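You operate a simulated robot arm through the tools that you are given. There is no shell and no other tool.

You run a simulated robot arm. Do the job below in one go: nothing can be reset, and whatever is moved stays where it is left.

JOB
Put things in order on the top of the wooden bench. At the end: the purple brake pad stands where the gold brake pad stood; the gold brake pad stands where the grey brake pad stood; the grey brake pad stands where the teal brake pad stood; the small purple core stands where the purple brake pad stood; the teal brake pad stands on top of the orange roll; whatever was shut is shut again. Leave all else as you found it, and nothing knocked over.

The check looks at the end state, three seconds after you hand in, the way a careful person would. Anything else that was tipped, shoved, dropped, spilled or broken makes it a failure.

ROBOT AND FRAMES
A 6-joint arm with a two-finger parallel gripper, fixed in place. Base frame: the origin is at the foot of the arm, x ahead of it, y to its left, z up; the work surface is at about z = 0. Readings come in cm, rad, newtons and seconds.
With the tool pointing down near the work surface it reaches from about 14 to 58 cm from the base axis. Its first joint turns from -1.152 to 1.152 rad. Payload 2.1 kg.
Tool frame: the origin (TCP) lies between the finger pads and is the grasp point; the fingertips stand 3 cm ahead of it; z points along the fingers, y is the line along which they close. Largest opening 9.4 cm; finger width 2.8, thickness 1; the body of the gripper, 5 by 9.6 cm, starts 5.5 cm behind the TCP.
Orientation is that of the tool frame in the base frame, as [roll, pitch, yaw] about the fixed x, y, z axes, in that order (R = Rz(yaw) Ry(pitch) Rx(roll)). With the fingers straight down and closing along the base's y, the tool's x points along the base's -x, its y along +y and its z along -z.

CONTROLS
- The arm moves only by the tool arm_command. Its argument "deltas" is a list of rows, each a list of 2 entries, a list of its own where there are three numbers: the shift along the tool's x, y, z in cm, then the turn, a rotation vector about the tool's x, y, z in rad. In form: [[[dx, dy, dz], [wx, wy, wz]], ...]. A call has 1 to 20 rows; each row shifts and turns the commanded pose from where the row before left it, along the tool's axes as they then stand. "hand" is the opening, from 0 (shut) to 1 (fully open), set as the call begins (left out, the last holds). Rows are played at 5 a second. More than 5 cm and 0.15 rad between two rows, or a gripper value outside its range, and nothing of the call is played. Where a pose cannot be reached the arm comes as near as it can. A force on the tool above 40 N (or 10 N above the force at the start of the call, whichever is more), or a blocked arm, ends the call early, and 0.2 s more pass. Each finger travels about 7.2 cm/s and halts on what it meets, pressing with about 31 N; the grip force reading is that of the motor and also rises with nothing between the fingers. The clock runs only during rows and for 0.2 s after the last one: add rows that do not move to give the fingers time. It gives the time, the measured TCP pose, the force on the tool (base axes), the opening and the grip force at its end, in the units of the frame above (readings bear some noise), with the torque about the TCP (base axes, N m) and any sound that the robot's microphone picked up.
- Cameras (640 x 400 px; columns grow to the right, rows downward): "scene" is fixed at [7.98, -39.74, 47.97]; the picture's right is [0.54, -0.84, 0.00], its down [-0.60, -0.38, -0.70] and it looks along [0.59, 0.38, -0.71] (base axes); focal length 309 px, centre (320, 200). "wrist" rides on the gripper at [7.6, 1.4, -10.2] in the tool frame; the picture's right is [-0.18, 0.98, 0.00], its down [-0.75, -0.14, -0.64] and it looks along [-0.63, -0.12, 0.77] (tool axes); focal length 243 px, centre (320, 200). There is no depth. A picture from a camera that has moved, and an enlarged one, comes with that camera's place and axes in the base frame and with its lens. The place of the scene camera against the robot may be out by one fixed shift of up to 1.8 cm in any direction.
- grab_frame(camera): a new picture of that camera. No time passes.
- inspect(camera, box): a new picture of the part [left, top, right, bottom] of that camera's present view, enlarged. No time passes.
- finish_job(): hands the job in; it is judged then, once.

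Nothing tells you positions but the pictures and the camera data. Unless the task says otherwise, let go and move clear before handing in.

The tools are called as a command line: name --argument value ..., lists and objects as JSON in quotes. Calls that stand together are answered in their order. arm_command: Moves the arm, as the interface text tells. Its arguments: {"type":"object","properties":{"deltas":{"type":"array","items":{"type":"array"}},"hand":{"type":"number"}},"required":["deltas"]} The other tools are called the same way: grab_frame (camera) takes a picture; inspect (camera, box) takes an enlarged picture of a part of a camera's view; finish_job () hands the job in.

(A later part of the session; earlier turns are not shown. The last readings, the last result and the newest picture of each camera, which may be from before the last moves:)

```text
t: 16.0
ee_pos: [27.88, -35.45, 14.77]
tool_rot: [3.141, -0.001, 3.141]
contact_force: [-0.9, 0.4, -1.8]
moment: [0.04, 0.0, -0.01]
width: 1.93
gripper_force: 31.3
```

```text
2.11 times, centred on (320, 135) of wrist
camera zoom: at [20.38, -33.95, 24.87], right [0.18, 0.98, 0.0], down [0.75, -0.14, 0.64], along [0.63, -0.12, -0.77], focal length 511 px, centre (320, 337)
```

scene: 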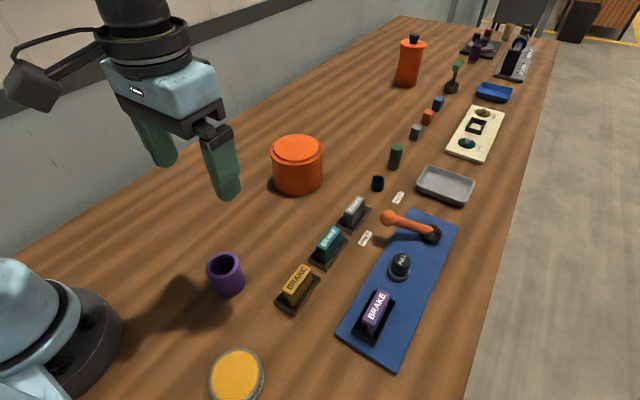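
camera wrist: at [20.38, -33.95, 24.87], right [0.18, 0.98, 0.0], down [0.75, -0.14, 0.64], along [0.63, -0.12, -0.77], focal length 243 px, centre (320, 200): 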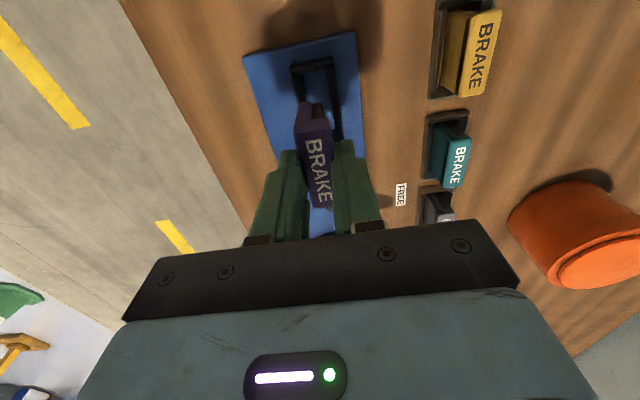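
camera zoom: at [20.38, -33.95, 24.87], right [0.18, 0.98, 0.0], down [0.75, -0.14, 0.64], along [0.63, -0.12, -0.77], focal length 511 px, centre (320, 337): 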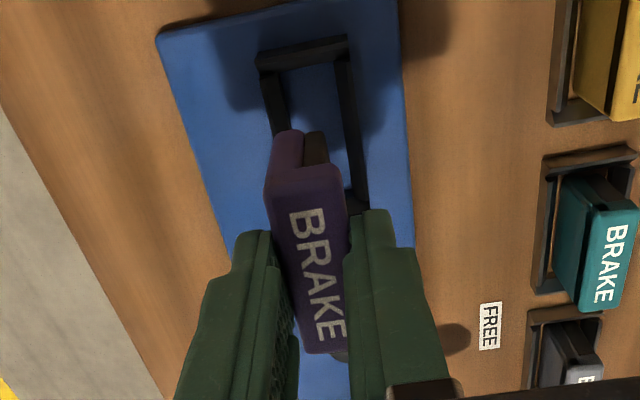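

The purple pad is free, nothing holds it (lever is at FREE). Since the gold place is still occupied, I'll set the purple pad back exactly where it was and start the chain from the free end (teal onto the roll).

arm_command --deltas '[[[0, 0, 2], [0, 0, 0]], [[0, 0, 2], [0, 0, 0]], [[0, 0, 1.5], [0, 0, 0]], [[0, 0, 1.2], [0, 0, 0]], [[0, 0, 0.8], [0, 0, 0]], [[0, 0, 0.5], [0, 0, 0]], [[0, 0, 0], [0, 0, 0]]]'

inspect --camera "scene" --box '[320, 230, 440, 370]'

```text
t: 17.6
ee_pos: [28.07, -35.39, 6.72]
tool_rot: [-3.142, 0.0, 3.141]
contact_force: [-1.6, -0.1, 24.9]
moment: [-0.01, 0.06, 0.01]
width: 1.97
gripper_force: 31.3
```

```text
2.86 times, centred on (380, 300) of scene
camera zoom: at [7.97, -39.73, 47.98], right [0.54, -0.84, 0.0], down [-0.6, -0.38, -0.7], along [0.59, 0.38, -0.71], focal length 882 px, centre (149, -86)
```

zoom: 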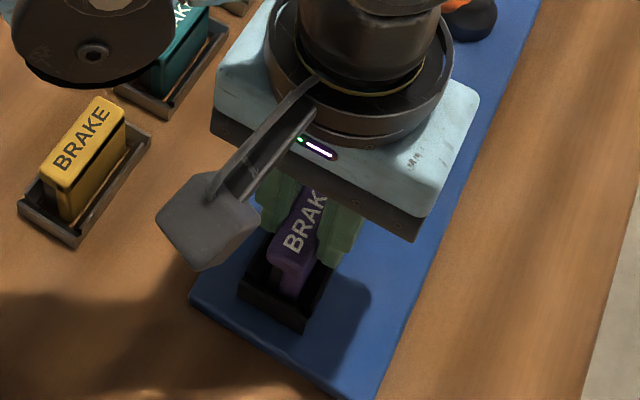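

The pad is seated (pressing 25 N on the mat). I'll relax slightly, let go and rise.

arm_command --deltas '[[[0, 0, -0.1], [0, 0, 0]]]'

arm_command --deltas '[[[0, 0, 0], [0, 0, 0]], [[0, 0, 0], [0, 0, 0]], [[0, 0, -1], [0, 0, 0]], [[0, 0, -2], [0, 0, 0]], [[0, 0, -3], [0, 0, 0]], [[0, 0, -3], [0, 0, 0]]]' --hand 0.5

grab_frame --camera "wrist"

inspect --camera "scene" --box '[320, 230, 440, 370]'

```text
t: 18.0
ee_pos: [28.14, -35.29, 6.74]
tool_rot: [-3.141, 0.0, -3.141]
contact_force: [0.4, 0.1, -2.2]
moment: [0.0, -0.02, 0.0]
width: 1.94
gripper_force: 31.0
```

```text
t: 19.4
ee_pos: [27.97, -35.11, 15.83]
tool_rot: [-3.141, 0.001, 3.141]
contact_force: [-0.3, 0.0, 0.4]
moment: [0.01, 0.0, 0.01]
width: 4.7
gripper_force: 0.1
```

```text
taken
camera wrist: at [20.38, -33.7, 26.0], right [0.18, 0.98, 0.0], down [0.75, -0.14, 0.64], along [0.63, -0.12, -0.77], focal length 243 px, centre (320, 200)
```

wrist: 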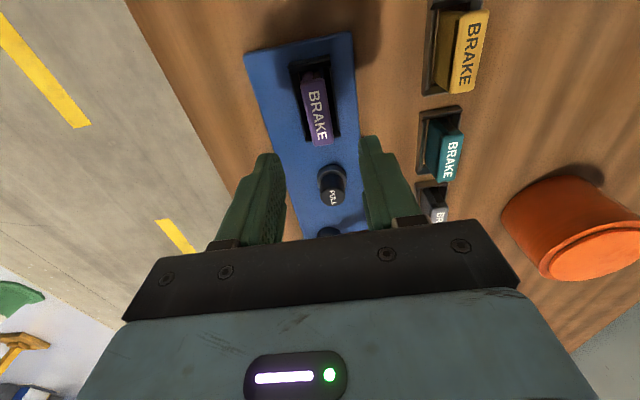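

```text
2.86 times, centred on (380, 300) of scene
camera zoom: at [7.97, -39.74, 47.97], right [0.54, -0.84, 0.0], down [-0.6, -0.38, -0.7], along [0.59, 0.38, -0.71], focal length 882 px, centre (149, -86)
```

zoom: 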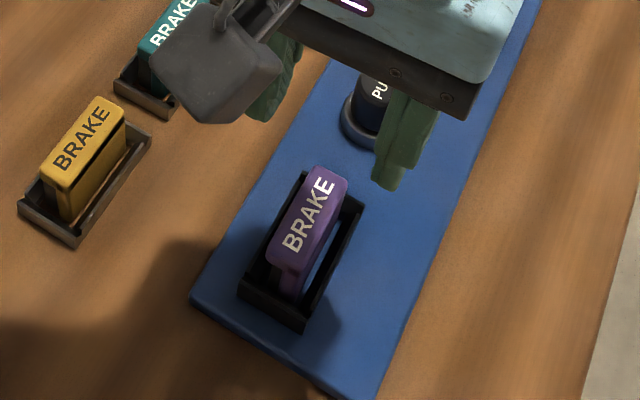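

Purple pad is back in its frame, standing. Now I'll move above the row of pads to measure teal, grey and gold.

arm_command --deltas '[[[-2, 3, 0], [0, 0, 0]], [[-2, 3, 0], [0, 0, 0]], [[-2, 3, 0], [0, 0, 0]], [[-2, 3, 0], [0, 0, 0]], [[0, 0, 0], [0, 0, 0]]]'

grab_frame --camera "wrist"

inspect --camera "wrist" --box '[240, 0, 400, 120]'

inspect --camera "wrist" --box '[240, 110, 400, 235]'

```text
t: 20.6
ee_pos: [35.96, -23.02, 15.58]
tool_rot: [3.142, 0.0, -3.141]
contact_force: [0.1, 0.0, -0.5]
moment: [0.0, -0.03, -0.01]
width: 4.7
gripper_force: 0.1
```

```text
taken
camera wrist: at [28.32, -21.48, 25.86], right [0.18, 0.98, 0.0], down [0.75, -0.14, 0.64], along [0.63, -0.12, -0.77], focal length 243 px, centre (320, 200)
```

wrist: 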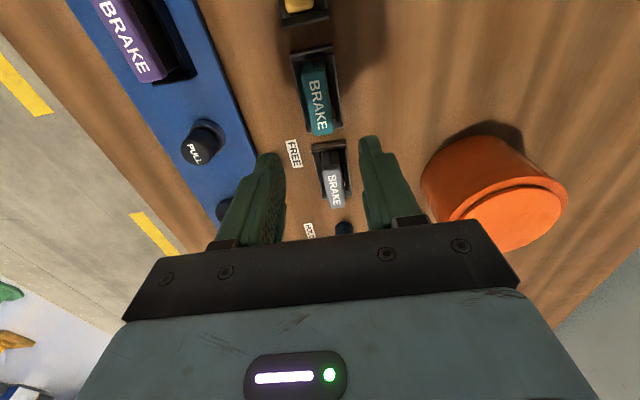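

```text
3.33 times, centred on (320, 60) of wrist
camera zoom: at [28.32, -21.48, 25.86], right [0.18, 0.98, 0.0], down [0.75, -0.14, 0.64], along [0.63, -0.12, -0.77], focal length 809 px, centre (320, 667)
```

zoom: 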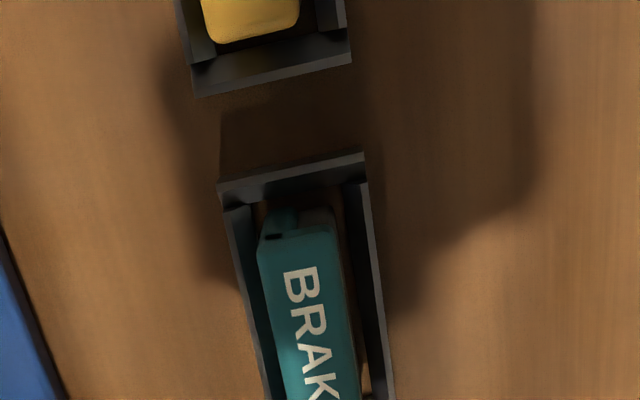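

```text
3.20 times, centred on (320, 172) of wrist
camera zoom: at [28.32, -21.48, 25.86], right [0.18, 0.98, 0.0], down [0.75, -0.14, 0.64], along [0.63, -0.12, -0.77], focal length 776 px, centre (320, 288)
```

zoom: 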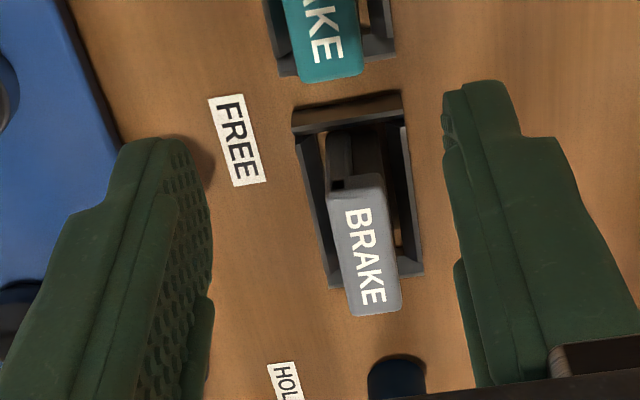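

inspect --camera "wrist" --box '[270, 40, 366, 140]'

inspect --camera "wrist" --box '[290, 130, 370, 230]'

inspect --camera "wrist" --box '[410, 120, 580, 260]'

```text
4.00 times, centred on (318, 90) of wrist
camera zoom: at [28.32, -21.48, 25.86], right [0.18, 0.98, 0.0], down [0.75, -0.14, 0.64], along [0.63, -0.12, -0.77], focal length 970 px, centre (328, 640)
```

zoom: 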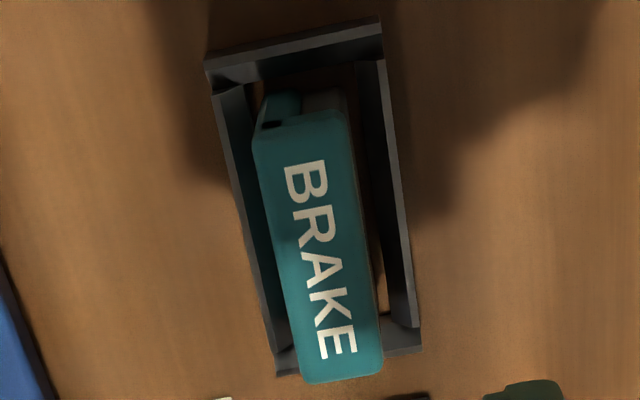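

```text
4.00 times, centred on (330, 180) of wrist
camera zoom: at [28.32, -21.48, 25.86], right [0.18, 0.98, 0.0], down [0.75, -0.14, 0.64], along [0.63, -0.12, -0.77], focal length 970 px, centre (280, 280)
```

zoom: 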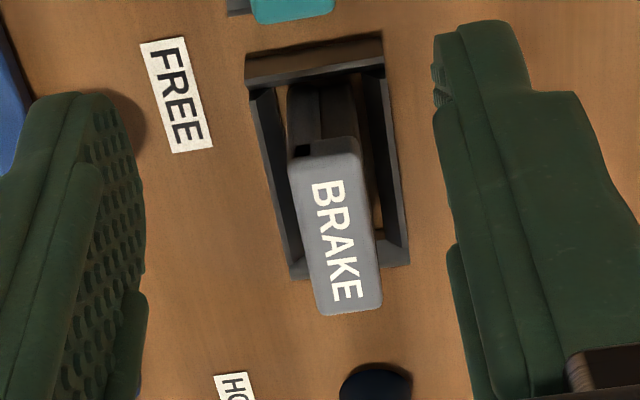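

```text
2.86 times, centred on (495, 190) of wrist
camera zoom: at [28.32, -21.48, 25.86], right [0.18, 0.98, 0.0], down [0.75, -0.14, 0.64], along [0.63, -0.12, -0.77], focal length 693 px, centre (-180, 229)
```

zoom: 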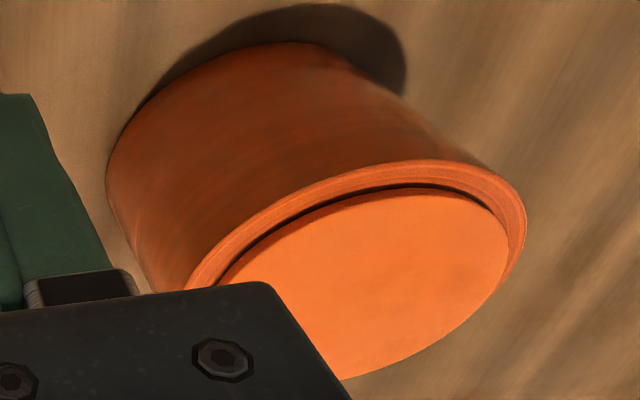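

Teal pad centre ≈ [35.4,-22.9], grey ≈ [44.7,-22.9], both along x. I'll go down on the teal pad.

arm_command --deltas '[[[0.5, 0.1, 2], [0, 0, 0]], [[0, 0, 2.5], [0, 0, 0]], [[0, 0, 2.5], [0, 0, 0]], [[0, 0, 1.5], [0, 0, 0]], [[0, 0, 0], [0, 0, 0]]]' --hand 0.5

grab_frame --camera "wrist"

inspect --camera "scene" --box '[280, 200, 380, 290]'

```text
t: 21.8
ee_pos: [35.55, -22.89, 7.35]
tool_rot: [3.14, 0.001, 3.141]
contact_force: [0.3, 0.0, 0.1]
moment: [0.0, -0.03, 0.01]
width: 4.67
gripper_force: 0.1
```

```text
taken
camera wrist: at [27.86, -21.43, 17.42], right [0.18, 0.98, 0.0], down [0.75, -0.14, 0.64], along [0.63, -0.12, -0.77], focal length 243 px, centre (320, 200)
```

wrist: 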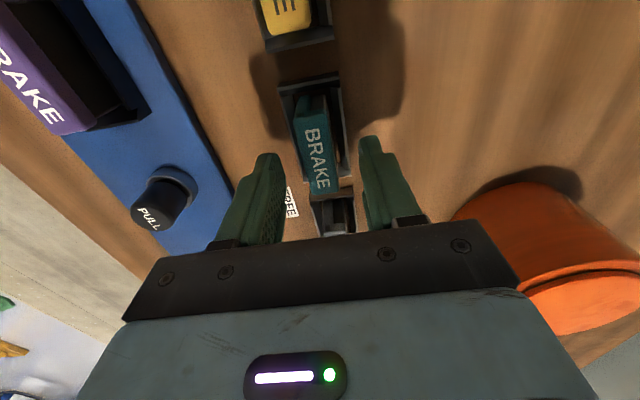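

```text
4.44 times, centred on (330, 245) of scene
camera zoom: at [7.97, -39.74, 47.97], right [0.54, -0.84, 0.0], down [-0.6, -0.38, -0.7], along [0.59, 0.38, -0.71], focal length 1373 px, centre (276, 0)
```

zoom: 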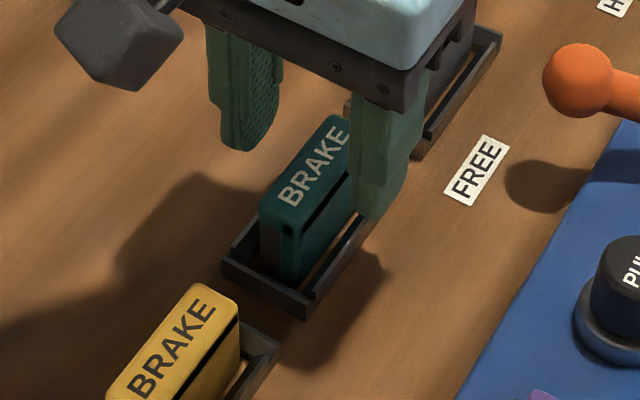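

inspect --camera "wrist" --box '[260, 60, 380, 210]'

```text
2.67 times, centred on (320, 135) of wrist
camera zoom: at [27.86, -21.43, 17.42], right [0.18, 0.98, 0.0], down [0.75, -0.14, 0.64], along [0.63, -0.12, -0.77], focal length 647 px, centre (320, 373)
```

zoom: 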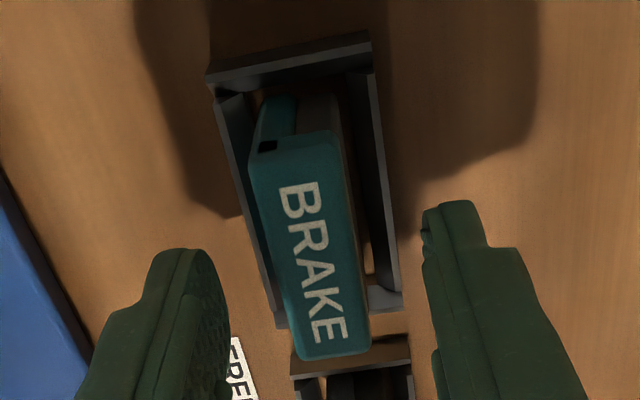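

arm_command --deltas '[[[0, 0, 1.2], [0, 0, 0]], [[0, 0, 0.95], [0, 0, 0]], [[0, 0, 0], [0, 0, 0]]]'

arm_command --deltas '[[[0, 0, 0], [0, 0, 0]], [[0, 0, 0], [0, 0, 0]], [[0, 0, 0], [0, 0, 0]]]' --hand 0

grab_frame --camera "wrist"

```text
t: 22.6
ee_pos: [35.61, -23.03, 5.09]
tool_rot: [3.141, 0.001, -3.141]
contact_force: [0.7, -0.8, 0.8]
moment: [0.0, 0.0, -0.02]
width: 4.69
gripper_force: 0.0
```

```text
t: 23.4
ee_pos: [35.46, -22.97, 5.14]
tool_rot: [-3.141, 0.001, 3.142]
contact_force: [0.0, -0.1, 0.2]
moment: [0.03, 0.0, -0.02]
width: 1.94
gripper_force: 31.2
```

```text
taken
camera wrist: at [27.9, -21.53, 15.27], right [0.18, 0.98, 0.0], down [0.75, -0.14, 0.64], along [0.63, -0.12, -0.77], focal length 243 px, centre (320, 200)
```

wrist: 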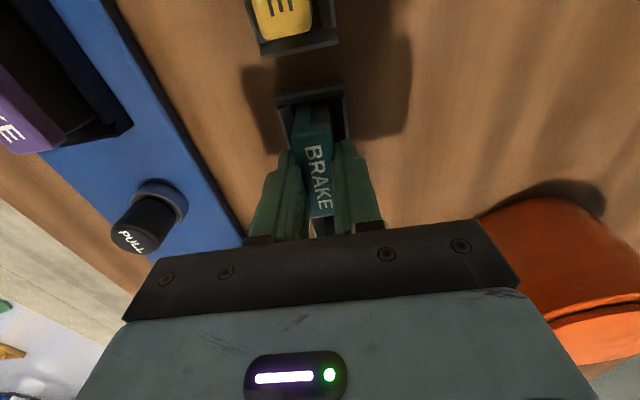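

Gripped the teal pad. Lifting straight up, clear of everything.

arm_command --deltas '[[[0, 0, -0.5], [0, 0, 0]], [[0, 0, -1], [0, 0, 0]], [[0, 0, -1.5], [0, 0, 0]], [[0, 0, -2.5], [0, 0, 0]], [[0, 0, -3], [0, 0, 0]], [[0, 0, -3], [0, 0, 0]], [[0, 0, -3], [0, 0, 0]], [[0, 0, 0], [0, 0, 0]]]'

grab_frame --camera "scene"

grab_frame --camera "wrist"

```text
t: 25.2
ee_pos: [35.31, -23.23, 19.75]
tool_rot: [3.141, 0.0, -3.141]
contact_force: [1.3, -0.5, -2.0]
moment: [-0.02, 0.02, -0.04]
width: 1.97
gripper_force: 30.7
```

```text
taken
```

scene: 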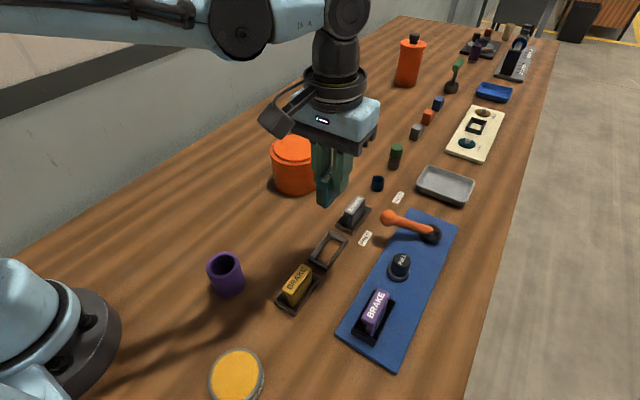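

```text
taken
camera wrist: at [27.75, -21.71, 29.85], right [0.18, 0.98, 0.0], down [0.75, -0.14, 0.64], along [0.63, -0.12, -0.77], focal length 243 px, centre (320, 200)
```

wrist: 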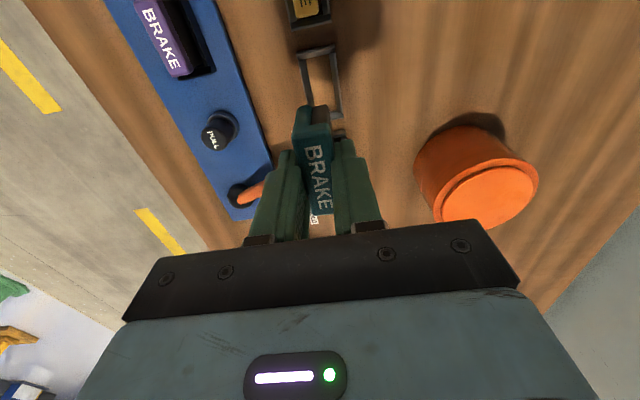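

inspect --camera "wrist" --box '[400, 110, 560, 240]'

inspect --camera "wrist" --box '[270, 20, 370, 140]'

```text
3.08 times, centred on (480, 175) of wrist
camera zoom: at [27.75, -21.71, 29.85], right [0.18, 0.98, 0.0], down [0.75, -0.14, 0.64], along [0.63, -0.12, -0.77], focal length 746 px, centre (-172, 277)
```

zoom: 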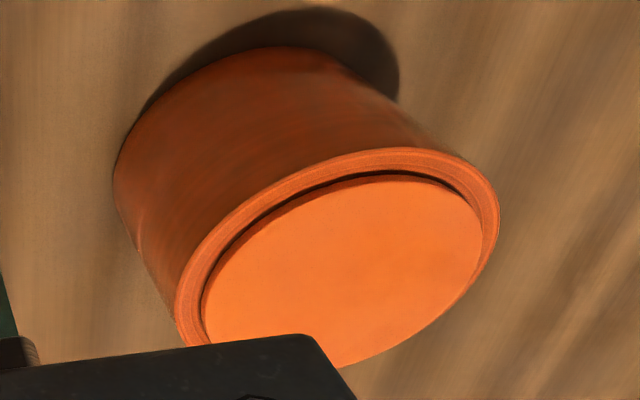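

```text
3.33 times, centred on (320, 80) of wrist
camera zoom: at [27.75, -21.71, 29.85], right [0.18, 0.98, 0.0], down [0.75, -0.14, 0.64], along [0.63, -0.12, -0.77], focal length 809 px, centre (320, 600)
```

zoom: 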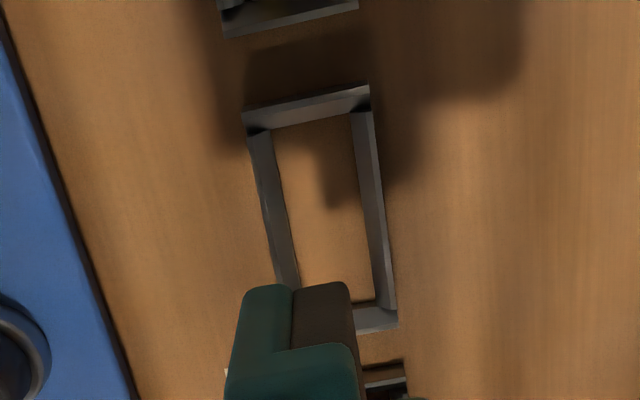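

Roll top centre measured again at about [48.5,-6.25], z ≈ 8.6. Carrying the teal pad over it (pad bottom ~14.6 cm high).

arm_command --deltas '[[[-2.18, 2.81, 0], [0, 0, 0]], [[-2.18, 2.81, 0], [0, 0, 0]], [[-2.18, 2.81, 0], [0, 0, 0]], [[-2.18, 2.81, 0], [0, 0, 0]], [[-2.18, 2.81, 0], [0, 0, 0]], [[-2.18, 2.81, 0], [0, 0, 0]], [[0, 0, 2], [0, 0, 0]], [[0, 0, 1.5], [0, 0, 0]], [[0, 0, 0], [0, 0, 0]]]'

grab_frame --camera "wrist"

inspect --camera "scene" --box '[230, 60, 400, 220]'

```text
t: 27.2
ee_pos: [48.43, -6.58, 15.95]
tool_rot: [3.14, -0.001, 3.142]
contact_force: [-0.1, -0.7, -2.3]
moment: [-0.01, -0.01, 0.03]
width: 2.01
gripper_force: 30.9
```

```text
taken
camera wrist: at [40.91, -4.97, 26.17], right [0.18, 0.98, 0.0], down [0.75, -0.14, 0.64], along [0.63, -0.12, -0.77], focal length 243 px, centre (320, 200)
```

wrist: 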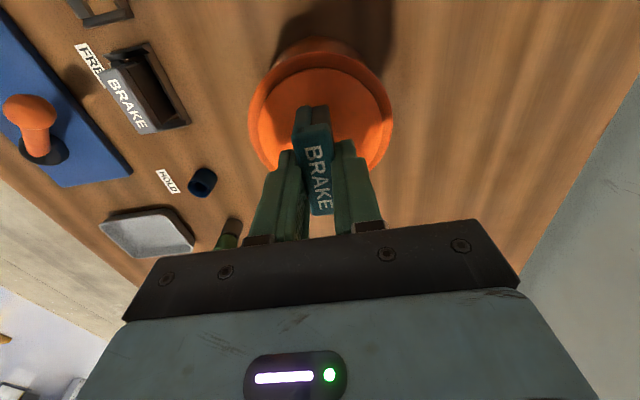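

```text
2.50 times, centred on (315, 140) of scene
camera zoom: at [7.98, -39.74, 47.97], right [0.54, -0.84, 0.0], down [-0.6, -0.38, -0.7], along [0.59, 0.38, -0.71], focal length 772 px, centre (332, 350)
```

zoom: 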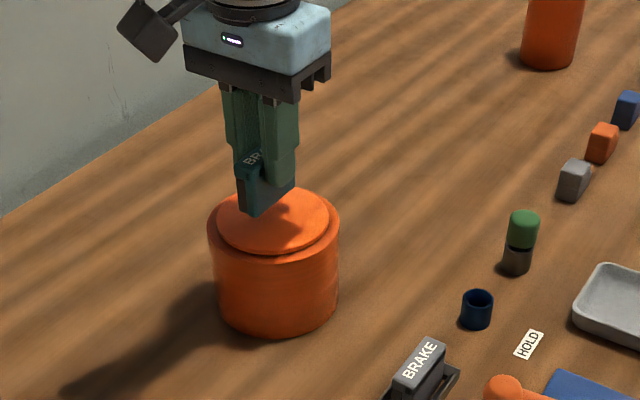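

arm_command --deltas '[[[0, 0.25, 0.6], [0, 0, 0]], [[0, 0, 0.6], [0, 0, 0]], [[0, 0, 0.4], [0, 0, 0]], [[0, 0, 0.2], [0, 0, 0]], [[0, 0, 0], [0, 0, 0]]]'

inspect --camera "scene" --box '[255, 110, 345, 200]'

```text
t: 28.4
ee_pos: [48.54, -6.1, 14.36]
tool_rot: [-3.142, -0.001, 3.14]
contact_force: [0.0, 0.3, -2.0]
moment: [0.0, -0.03, 0.03]
width: 1.96
gripper_force: 31.2
```

```text
4.44 times, centred on (300, 155) of scene
camera zoom: at [7.98, -39.74, 47.97], right [0.54, -0.84, 0.0], down [-0.6, -0.38, -0.7], along [0.59, 0.38, -0.71], focal length 1373 px, centre (409, 400)
```

zoom: 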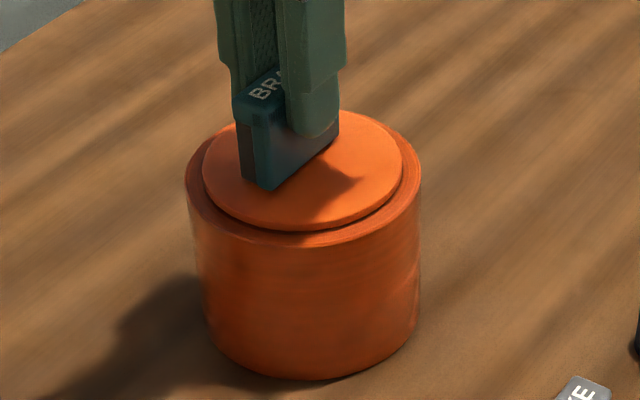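

arm_command --deltas '[[[0, 0, 0.2], [0, 0, 0]], [[0, 0, 0.15], [0, 0, 0]], [[0, 0, 0], [0, 0, 0]]]'

```text
t: 29.2
ee_pos: [48.71, -6.06, 14.07]
tool_rot: [3.141, 0.0, 3.14]
contact_force: [-0.4, 2.5, 25.1]
moment: [0.16, -0.03, -0.03]
width: 1.98
gripper_force: 31.1
```

Contact with the roll top (25 N). I'll relieve slightly and let go.

arm_command --deltas '[[[0, 0, -0.07], [0, 0, 0]], [[0, 0, 0], [0, 0, 0]]]'

arm_command --deltas '[[[0, 0, 0], [0, 0, 0]], [[0, 0, 0], [0, 0, 0]], [[0, 0, 0], [0, 0, 0]]]' --hand 0.4

inspect --camera "scene" --box '[255, 110, 345, 200]'

grab_frame --camera "wrist"

```text
t: 29.8
ee_pos: [48.63, -6.14, 14.06]
tool_rot: [3.14, -0.001, -3.14]
contact_force: [-4.5, 7.5, 22.1]
moment: [0.3, -0.13, 0.11]
width: 1.99
gripper_force: 31.0
```

```text
t: 30.6
ee_pos: [48.79, -6.19, 14.09]
tool_rot: [3.14, 0.0, -3.141]
contact_force: [0.3, 0.3, 0.6]
moment: [0.0, -0.01, -0.01]
width: 3.76
gripper_force: 0.0
```

```text
4.44 times, centred on (300, 155) of scene
camera zoom: at [7.98, -39.74, 47.97], right [0.54, -0.84, 0.0], down [-0.6, -0.38, -0.7], along [0.59, 0.38, -0.71], focal length 1373 px, centre (409, 400)
```

zoom: 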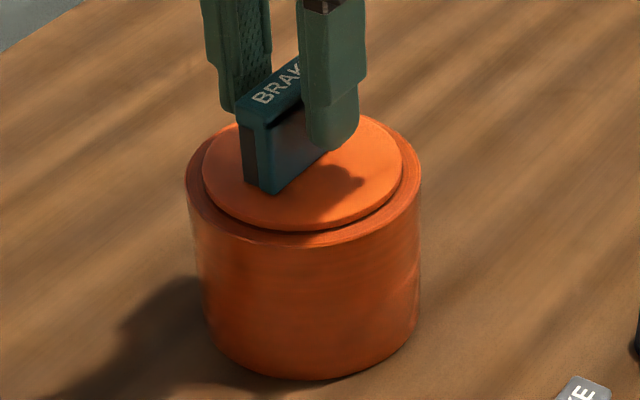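

```text
taken
camera wrist: at [41.09, -4.74, 24.26], right [0.18, 0.98, 0.0], down [0.75, -0.14, 0.64], along [0.63, -0.12, -0.77], focal length 243 px, centre (320, 200)
```

wrist: 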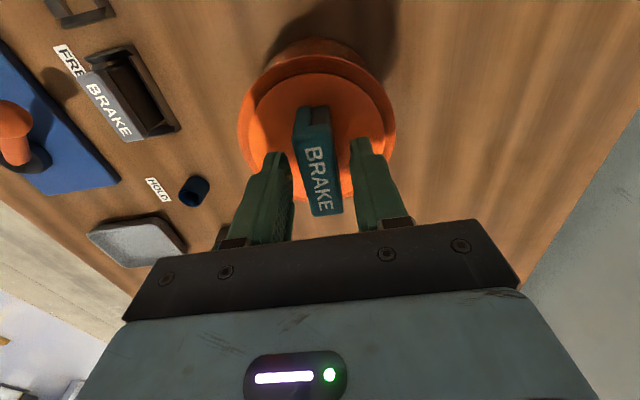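

Teal pad stands on the roll. Rising straight up and checking.

arm_command --deltas '[[[0, 0, -1], [0, 0, 0]], [[0, 0, -2], [0, 0, 0]], [[0, 0, -3], [0, 0, 0]], [[0, 0, 0], [0, 0, 0]]]'

inspect --camera "scene" --box '[255, 110, 345, 200]'

grab_frame --camera "wrist"

```text
t: 31.6
ee_pos: [48.46, -6.09, 20.03]
tool_rot: [3.141, 0.001, 3.14]
contact_force: [0.0, 0.3, 0.7]
moment: [-0.02, 0.01, 0.02]
width: 3.75
gripper_force: 0.0
```

```text
4.44 times, centred on (300, 155) of scene
camera zoom: at [7.98, -39.74, 47.97], right [0.54, -0.84, 0.0], down [-0.6, -0.38, -0.7], along [0.59, 0.38, -0.71], focal length 1373 px, centre (409, 400)
```

zoom: 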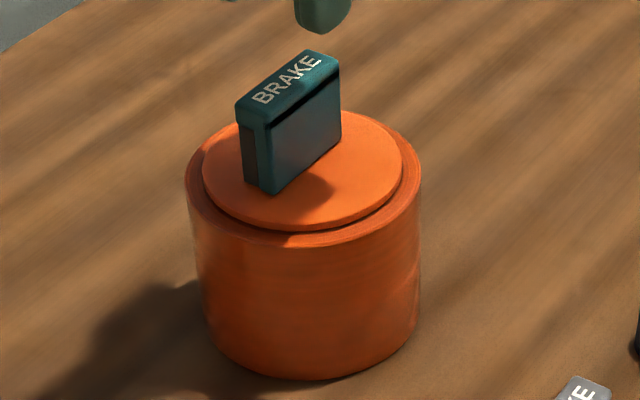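

```text
taken
camera wrist: at [40.89, -4.65, 30.13], right [0.18, 0.98, 0.0], down [0.75, -0.14, 0.64], along [0.63, -0.12, -0.77], focal length 243 px, centre (320, 200)
```

wrist: 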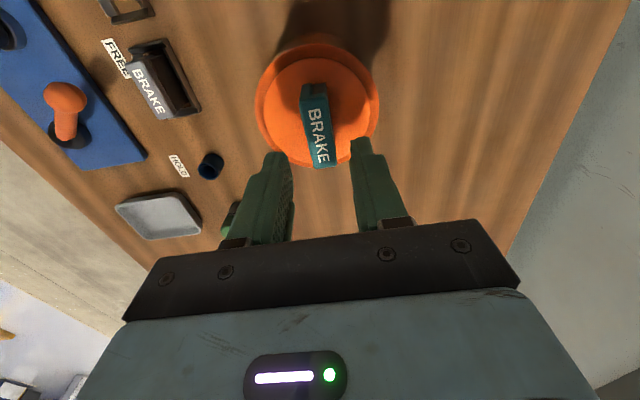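

Teal is standing well. Next: over the grey pad to measure it precisely.

arm_command --deltas '[[[0.76, -3.36, 0], [0, 0, 0]], [[0.76, -3.36, 0], [0, 0, 0]], [[0.76, -3.36, 0], [0, 0, 0]], [[0.76, -3.36, 0], [0, 0, 0]], [[0.74, -3.36, 0], [0, 0, 0]], [[0, 0, 3], [0, 0, 0]], [[0, 0, 3], [0, 0, 0]], [[0, 0, 0], [0, 0, 0]]]' --hand 0.5

grab_frame --camera "wrist"

inspect --camera "wrist" --box '[265, 30, 385, 170]'

grab_frame --camera "scene"

```text
t: 33.4
ee_pos: [44.58, -22.92, 14.05]
tool_rot: [-3.141, -0.002, 3.141]
contact_force: [1.1, 0.2, -0.7]
moment: [-0.01, 0.0, 0.01]
width: 4.71
gripper_force: 0.0
```

```text
taken
camera wrist: at [37.1, -21.42, 24.22], right [0.18, 0.98, 0.0], down [0.75, -0.14, 0.64], along [0.63, -0.12, -0.77], focal length 243 px, centre (320, 200)
```

wrist: 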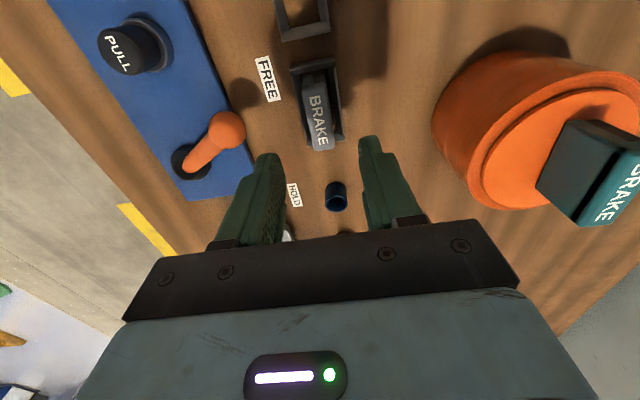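

```text
2.86 times, centred on (325, 100) of wrist
camera zoom: at [37.1, -21.42, 24.22], right [0.18, 0.98, 0.0], down [0.75, -0.14, 0.64], along [0.63, -0.12, -0.77], focal length 693 px, centre (306, 486)
```

zoom: 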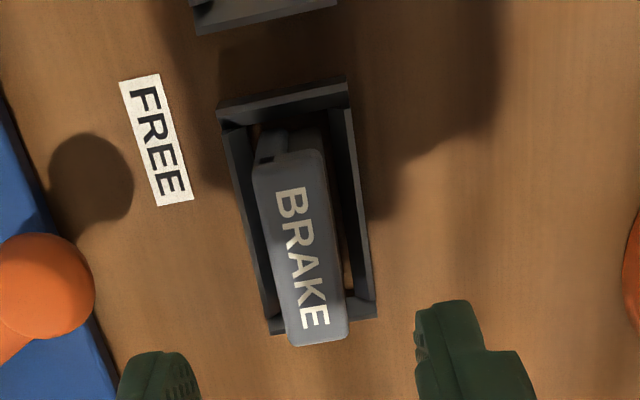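

```text
taken
```

scene: 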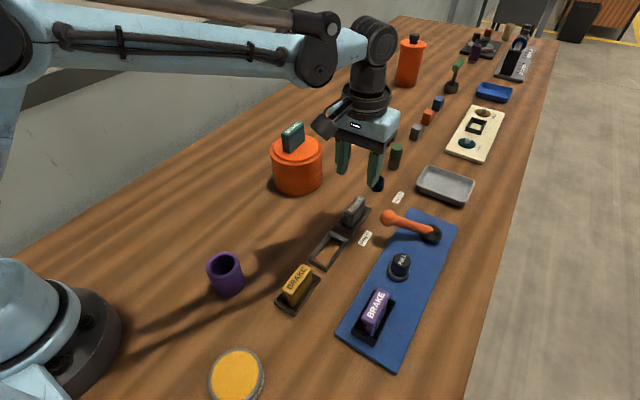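

Grey pad centre ≈ [44.95,-22.9]. Descending on it with the hand half open (clear of the lever ball at y ≈ -29).

arm_command --deltas '[[[-0.35, 0, 2.5], [0, 0, 0]], [[0, 0, 2.5], [0, 0, 0]], [[0, 0, 2], [0, 0, 0]], [[0, 0, 1.2], [0, 0, 0]], [[0, 0, 0.7], [0, 0, 0]], [[0, 0, 0], [0, 0, 0]]]' --hand 0.5

inspect --camera "wrist" --box '[240, 50, 400, 240]'

inspect --camera "scene" --box '[300, 160, 420, 260]'

```text
t: 34.8
ee_pos: [45.06, -22.79, 5.17]
tool_rot: [3.141, -0.002, 3.141]
contact_force: [0.2, 0.6, -0.1]
moment: [0.02, -0.01, -0.05]
width: 4.71
gripper_force: 0.1
```

```text
2.11 times, centred on (320, 145) of wrist
camera zoom: at [37.53, -21.43, 15.28], right [0.18, 0.98, 0.0], down [0.75, -0.14, 0.64], along [0.63, -0.12, -0.77], focal length 511 px, centre (320, 316)
```

zoom: 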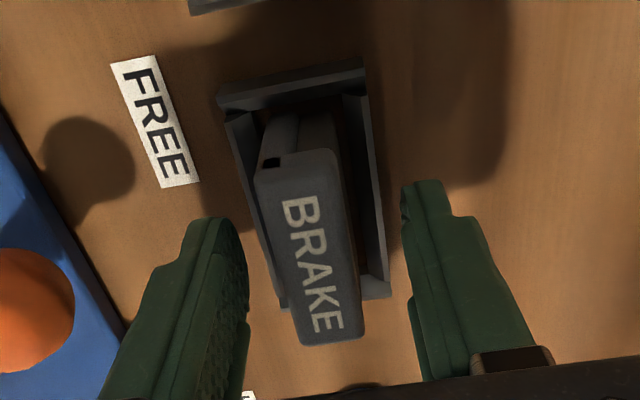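

```text
4.00 times, centred on (360, 210) of scene
camera zoom: at [7.97, -39.74, 47.97], right [0.54, -0.84, 0.0], down [-0.6, -0.38, -0.7], along [0.59, 0.38, -0.71], focal length 1236 px, centre (160, 160)
```

zoom: 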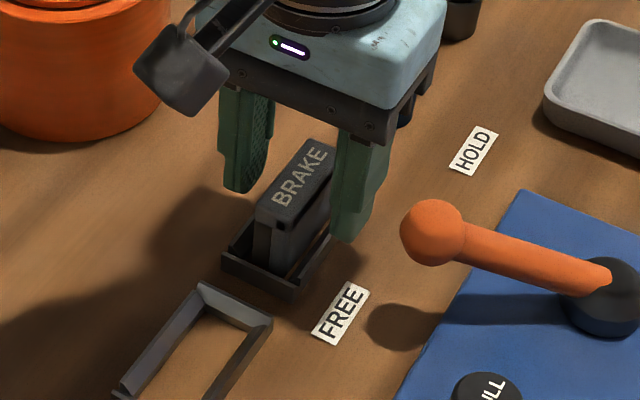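

arm_command --deltas '[[[0, 0, 0], [0, 0, 0]], [[0, 0, 0], [0, 0, 0]], [[0, 0, 0], [0, 0, 0]]]' --hand 0

arm_command --deltas '[[[0, 0, -0.5], [0, 0, 0]], [[0, 0, -1], [0, 0, 0]], [[0, 0, -1.5], [0, 0, 0]], [[0, 0, -2], [0, 0, 0]], [[0, 0, -2], [0, 0, 0]], [[0, 0, 0], [0, 0, 0]]]'

grab_frame --camera "wrist"

inspect --camera "scene" --box '[300, 160, 420, 260]'

```text
t: 35.6
ee_pos: [45.22, -22.91, 5.15]
tool_rot: [-3.141, 0.001, -3.141]
contact_force: [0.0, -0.3, -0.9]
moment: [0.05, -0.04, 0.0]
width: 1.97
gripper_force: 31.4
```

```text
t: 37.0
ee_pos: [45.18, -22.81, 12.14]
tool_rot: [3.14, -0.001, -3.142]
contact_force: [-0.5, -0.1, -1.1]
moment: [-0.01, -0.02, 0.02]
width: 1.94
gripper_force: 30.9
```

```text
taken
camera wrist: at [37.54, -21.44, 22.26], right [0.18, 0.98, 0.0], down [0.75, -0.14, 0.64], along [0.63, -0.12, -0.77], focal length 243 px, centre (320, 200)
```

wrist: 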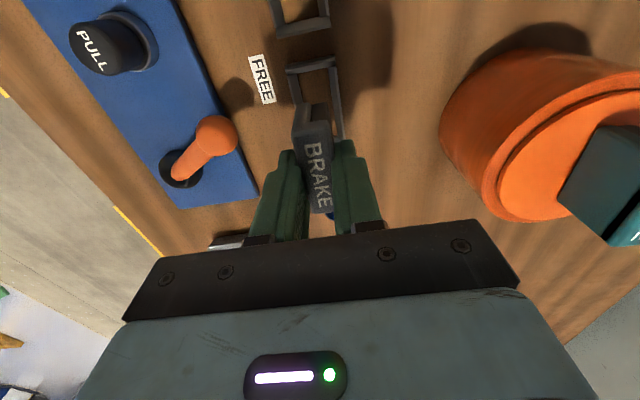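

```text
4.00 times, centred on (360, 210) of scene
camera zoom: at [7.98, -39.74, 47.97], right [0.54, -0.84, 0.0], down [-0.6, -0.38, -0.7], along [0.59, 0.38, -0.71], focal length 1236 px, centre (160, 160)
```

zoom: 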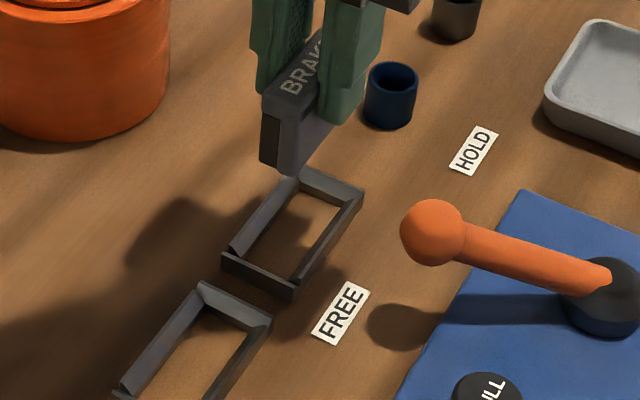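

Grey pad is held, pad bottom ~7 cm up. Carrying it 9.5 cm back along x to the empty teal frame.

arm_command --deltas '[[[2.4, 0, 0], [0, 0, 0]], [[2.4, -0.05, 0], [0, 0, 0]], [[2.4, 0, 0], [0, 0, 0]], [[2.35, 0, 0], [0, 0, 0]], [[0, 0, 1.5], [0, 0, 0]], [[0, 0, 0], [0, 0, 0]]]'

grab_frame --camera "wrist"

inspect --camera "scene" --box '[280, 180, 400, 290]'

inspect --camera "wrist" --box '[240, 20, 400, 230]'

```text
t: 38.4
ee_pos: [35.61, -23.04, 10.67]
tool_rot: [3.14, 0.003, 3.141]
contact_force: [0.3, 0.2, -1.9]
moment: [-0.06, -0.01, 0.02]
width: 1.96
gripper_force: 31.0
```

```text
taken
camera wrist: at [28.03, -21.64, 20.84], right [0.18, 0.98, 0.0], down [0.75, -0.14, 0.64], along [0.63, -0.12, -0.77], focal length 243 px, centre (320, 200)
```

wrist: 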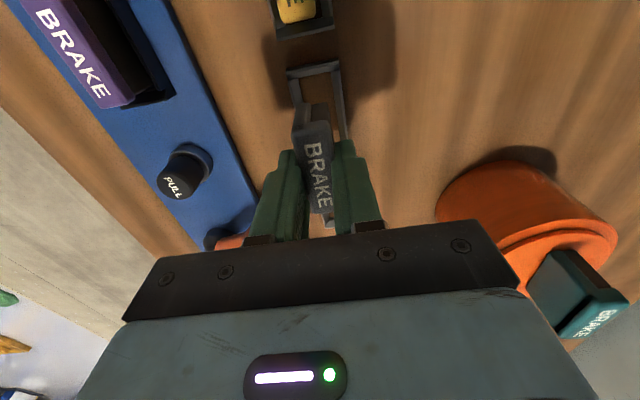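

```text
3.64 times, centred on (340, 235) of scene
camera zoom: at [7.97, -39.74, 47.97], right [0.54, -0.84, 0.0], down [-0.6, -0.38, -0.7], along [0.59, 0.38, -0.71], focal length 1123 px, centre (247, 73)
```

zoom: 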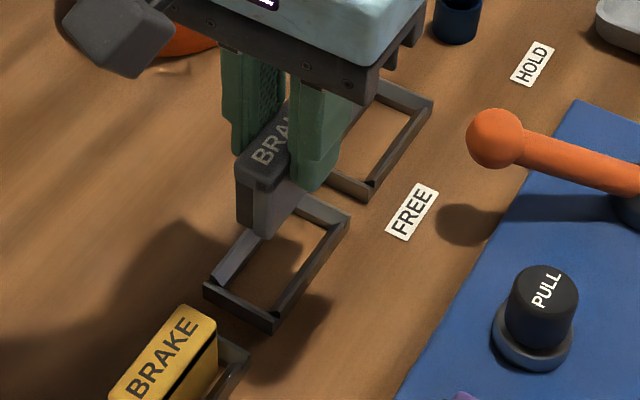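

```text
1.90 times, centred on (320, 125) of wrist
camera zoom: at [28.03, -21.64, 20.84], right [0.18, 0.98, 0.0], down [0.75, -0.14, 0.64], along [0.63, -0.12, -0.77], focal length 462 px, centre (320, 343)
```

zoom: 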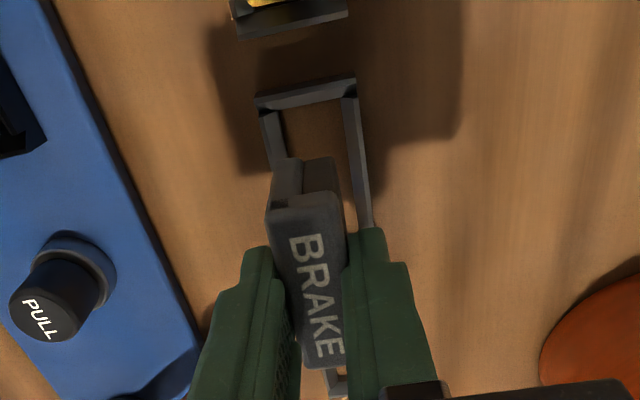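

arm_command --deltas '[[[0, 0.08, 1.5], [0, 0, 0]], [[0, 0, 1.5], [0, 0, 0]], [[0, 0, 1], [0, 0, 0]], [[0, 0, 0.7], [0, 0, 0]], [[0, 0, 0.4], [0, 0, 0]], [[0, 0, 0], [0, 0, 0]]]'

inspect --camera "scene" --box '[280, 180, 400, 290]'

inspect --camera "wrist" --box '[240, 20, 400, 230]'

```text
t: 39.8
ee_pos: [35.77, -22.83, 5.71]
tool_rot: [3.141, 0.0, -3.141]
contact_force: [-0.3, 0.1, -2.2]
moment: [0.02, -0.01, -0.03]
width: 1.96
gripper_force: 31.2
```

```text
3.64 times, centred on (340, 235) of scene
camera zoom: at [7.98, -39.74, 47.97], right [0.54, -0.84, 0.0], down [-0.6, -0.38, -0.7], along [0.59, 0.38, -0.71], focal length 1123 px, centre (247, 73)
```

zoom: 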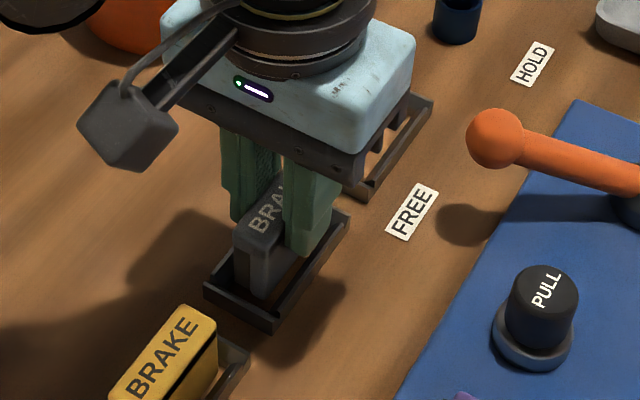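

```text
1.90 times, centred on (320, 125) of wrist
camera zoom: at [28.14, -21.43, 15.74], right [0.18, 0.98, 0.0], down [0.75, -0.14, 0.64], along [0.63, -0.12, -0.77], focal length 462 px, centre (320, 343)
```

zoom: 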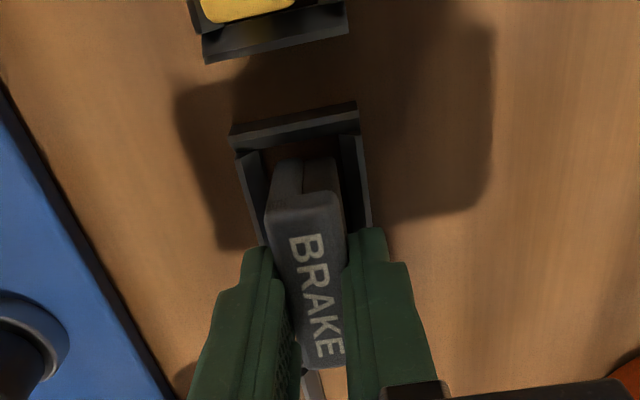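

arm_command --deltas '[[[0.15, -0.05, 0.3], [0, 0, 0]], [[0, 0, 0.15], [0, 0, 0]], [[0, 0, 0], [0, 0, 0]]]'

```text
t: 40.6
ee_pos: [35.51, -22.93, 5.22]
tool_rot: [-3.14, -0.001, 3.141]
contact_force: [0.0, -0.7, -2.5]
moment: [0.0, 0.01, 0.02]
width: 1.96
gripper_force: 31.0
```

arm_command --deltas '[[[0, 0, 0.1], [0, 0, 0]], [[0, 0, 0], [0, 0, 0]]]'

```text
t: 41.2
ee_pos: [35.51, -22.93, 5.16]
tool_rot: [3.141, -0.001, -3.141]
contact_force: [-2.4, -0.3, 11.9]
moment: [0.06, -0.09, 0.0]
width: 1.97
gripper_force: 31.1
```

Seated on the table (12 N). Letting go and rising.

arm_command --deltas '[[[0, 0, 0], [0, 0, 0]], [[0, 0, 0], [0, 0, 0]], [[0, 0, -1], [0, 0, 0]], [[0, 0, -2], [0, 0, 0]], [[0, 0, -3], [0, 0, 0]], [[0, 0, -3], [0, 0, 0]]]' --hand 0.5

grab_frame --camera "wrist"

inspect --camera "scene" --box '[280, 180, 400, 290]'

```text
t: 42.6
ee_pos: [35.45, -22.77, 13.84]
tool_rot: [-3.14, -0.002, -3.14]
contact_force: [0.5, -0.5, 0.8]
moment: [-0.05, 0.01, -0.02]
width: 4.67
gripper_force: 0.1
```

```text
taken
camera wrist: at [27.87, -21.28, 24.05], right [0.18, 0.98, 0.0], down [0.75, -0.14, 0.64], along [0.63, -0.12, -0.77], focal length 243 px, centre (320, 200)
```

wrist: 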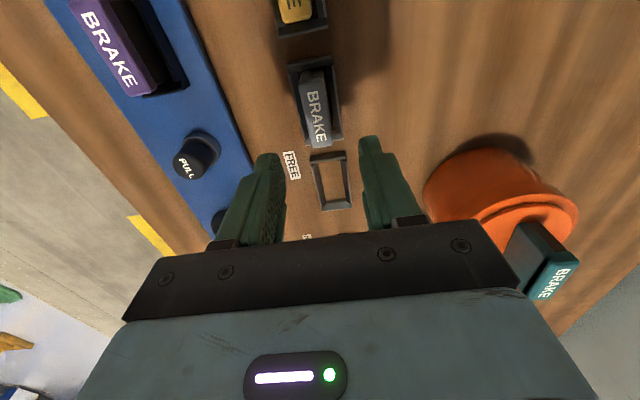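

```text
3.64 times, centred on (340, 235) of scene
camera zoom: at [7.97, -39.74, 47.97], right [0.54, -0.84, 0.0], down [-0.6, -0.38, -0.7], along [0.59, 0.38, -0.71], focal length 1123 px, centre (247, 73)
```

zoom: 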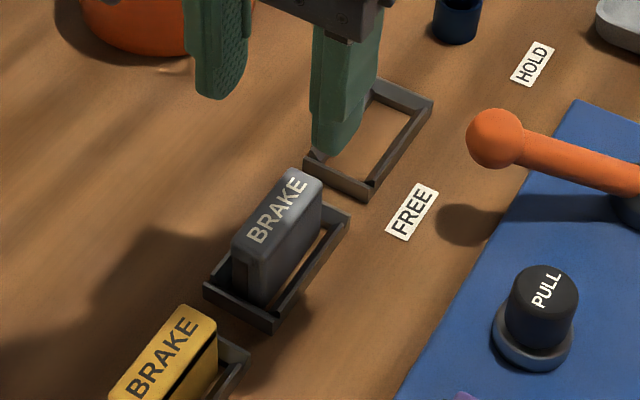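

Grey stands in the teal frame. Now over the gold pad.

arm_command --deltas '[[[3, 0, 0], [0, 0, 0]], [[3, 0, 0], [0, 0, 0]], [[3, 0, 0], [0, 0, 0]], [[0, 0, 0], [0, 0, 0]]]'

grab_frame --camera "wrist"

inspect --camera "wrist" --box '[260, 30, 380, 170]'

inspect --camera "scene" --box '[260, 150, 330, 210]'

```text
t: 43.6
ee_pos: [26.66, -23.11, 13.84]
tool_rot: [3.14, 0.001, -3.141]
contact_force: [-0.7, -0.5, -0.2]
moment: [0.0, 0.0, 0.01]
width: 4.68
gripper_force: 0.0
```

```text
taken
camera wrist: at [18.94, -21.69, 24.05], right [0.18, 0.98, 0.0], down [0.75, -0.14, 0.64], along [0.63, -0.12, -0.77], focal length 243 px, centre (320, 200)
```

wrist: 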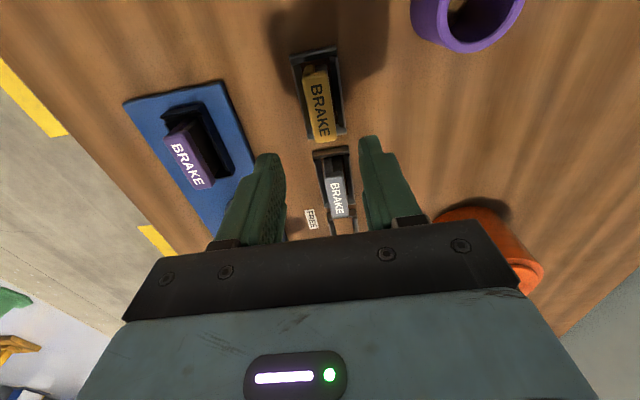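

```text
2.86 times, centred on (320, 100) of wrist
camera zoom: at [18.94, -21.69, 24.05], right [0.18, 0.98, 0.0], down [0.75, -0.14, 0.64], along [0.63, -0.12, -0.77], focal length 693 px, centre (320, 486)
```

zoom: 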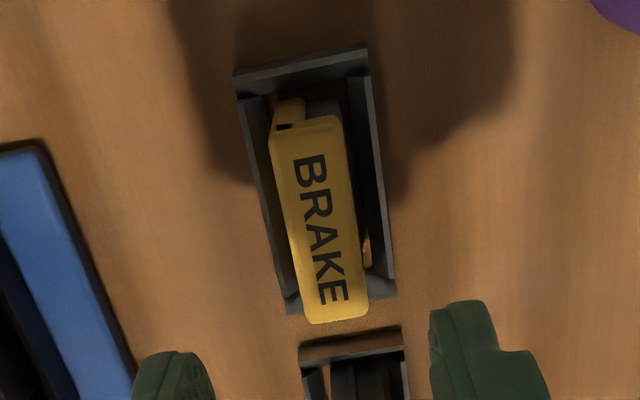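

```text
6.67 times, centred on (295, 180) of scene
camera zoom: at [7.97, -39.74, 47.97], right [0.54, -0.84, 0.0], down [-0.6, -0.38, -0.7], along [0.59, 0.38, -0.71], focal length 2059 px, centre (487, 333)
```

zoom: 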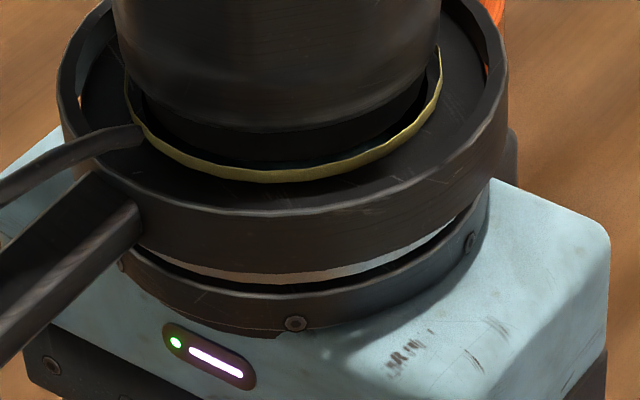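

Gold pad centre ≈ [26.0,-22.93]. Descending to grip it.

arm_command --deltas '[[[0.6, 0.1, 2.5], [0, 0, 0]], [[0, 0, 2.5], [0, 0, 0]], [[0, 0, 2], [0, 0, 0]], [[0, 0, 1.1], [0, 0, 0]], [[0, 0, 0.6], [0, 0, 0]], [[0, 0, 0], [0, 0, 0]]]' --hand 0.5

inspect --camera "wrist" --box '[240, 50, 400, 240]'

inspect --camera "scene" --box '[240, 220, 360, 330]'

```text
t: 45.0
ee_pos: [25.97, -22.89, 5.22]
tool_rot: [3.14, 0.001, 3.142]
contact_force: [0.5, -0.8, 0.7]
moment: [0.03, 0.03, 0.01]
width: 4.71
gripper_force: 0.0
```

```text
2.11 times, centred on (320, 145) of wrist
camera zoom: at [18.42, -21.42, 15.37], right [0.18, 0.98, 0.0], down [0.75, -0.14, 0.64], along [0.63, -0.12, -0.77], focal length 511 px, centre (320, 316)
```

zoom: 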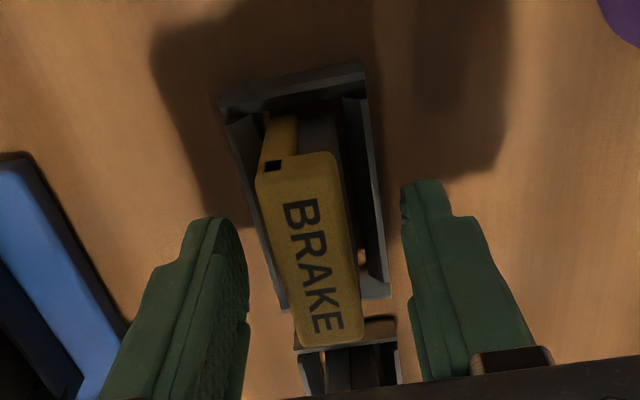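

```text
3.64 times, centred on (300, 275) of scene
camera zoom: at [7.97, -39.74, 47.97], right [0.54, -0.84, 0.0], down [-0.6, -0.38, -0.7], along [0.59, 0.38, -0.71], focal length 1123 px, centre (393, -73)
```

zoom: 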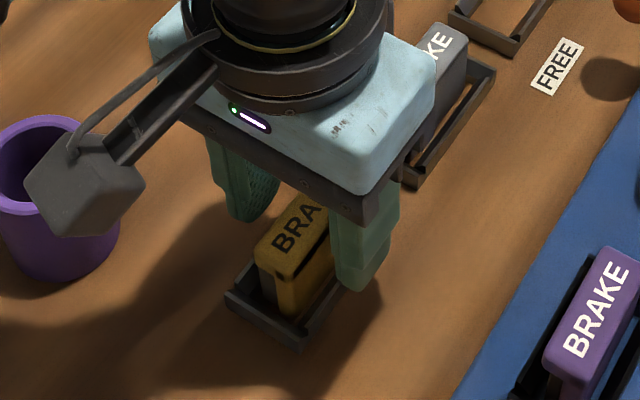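

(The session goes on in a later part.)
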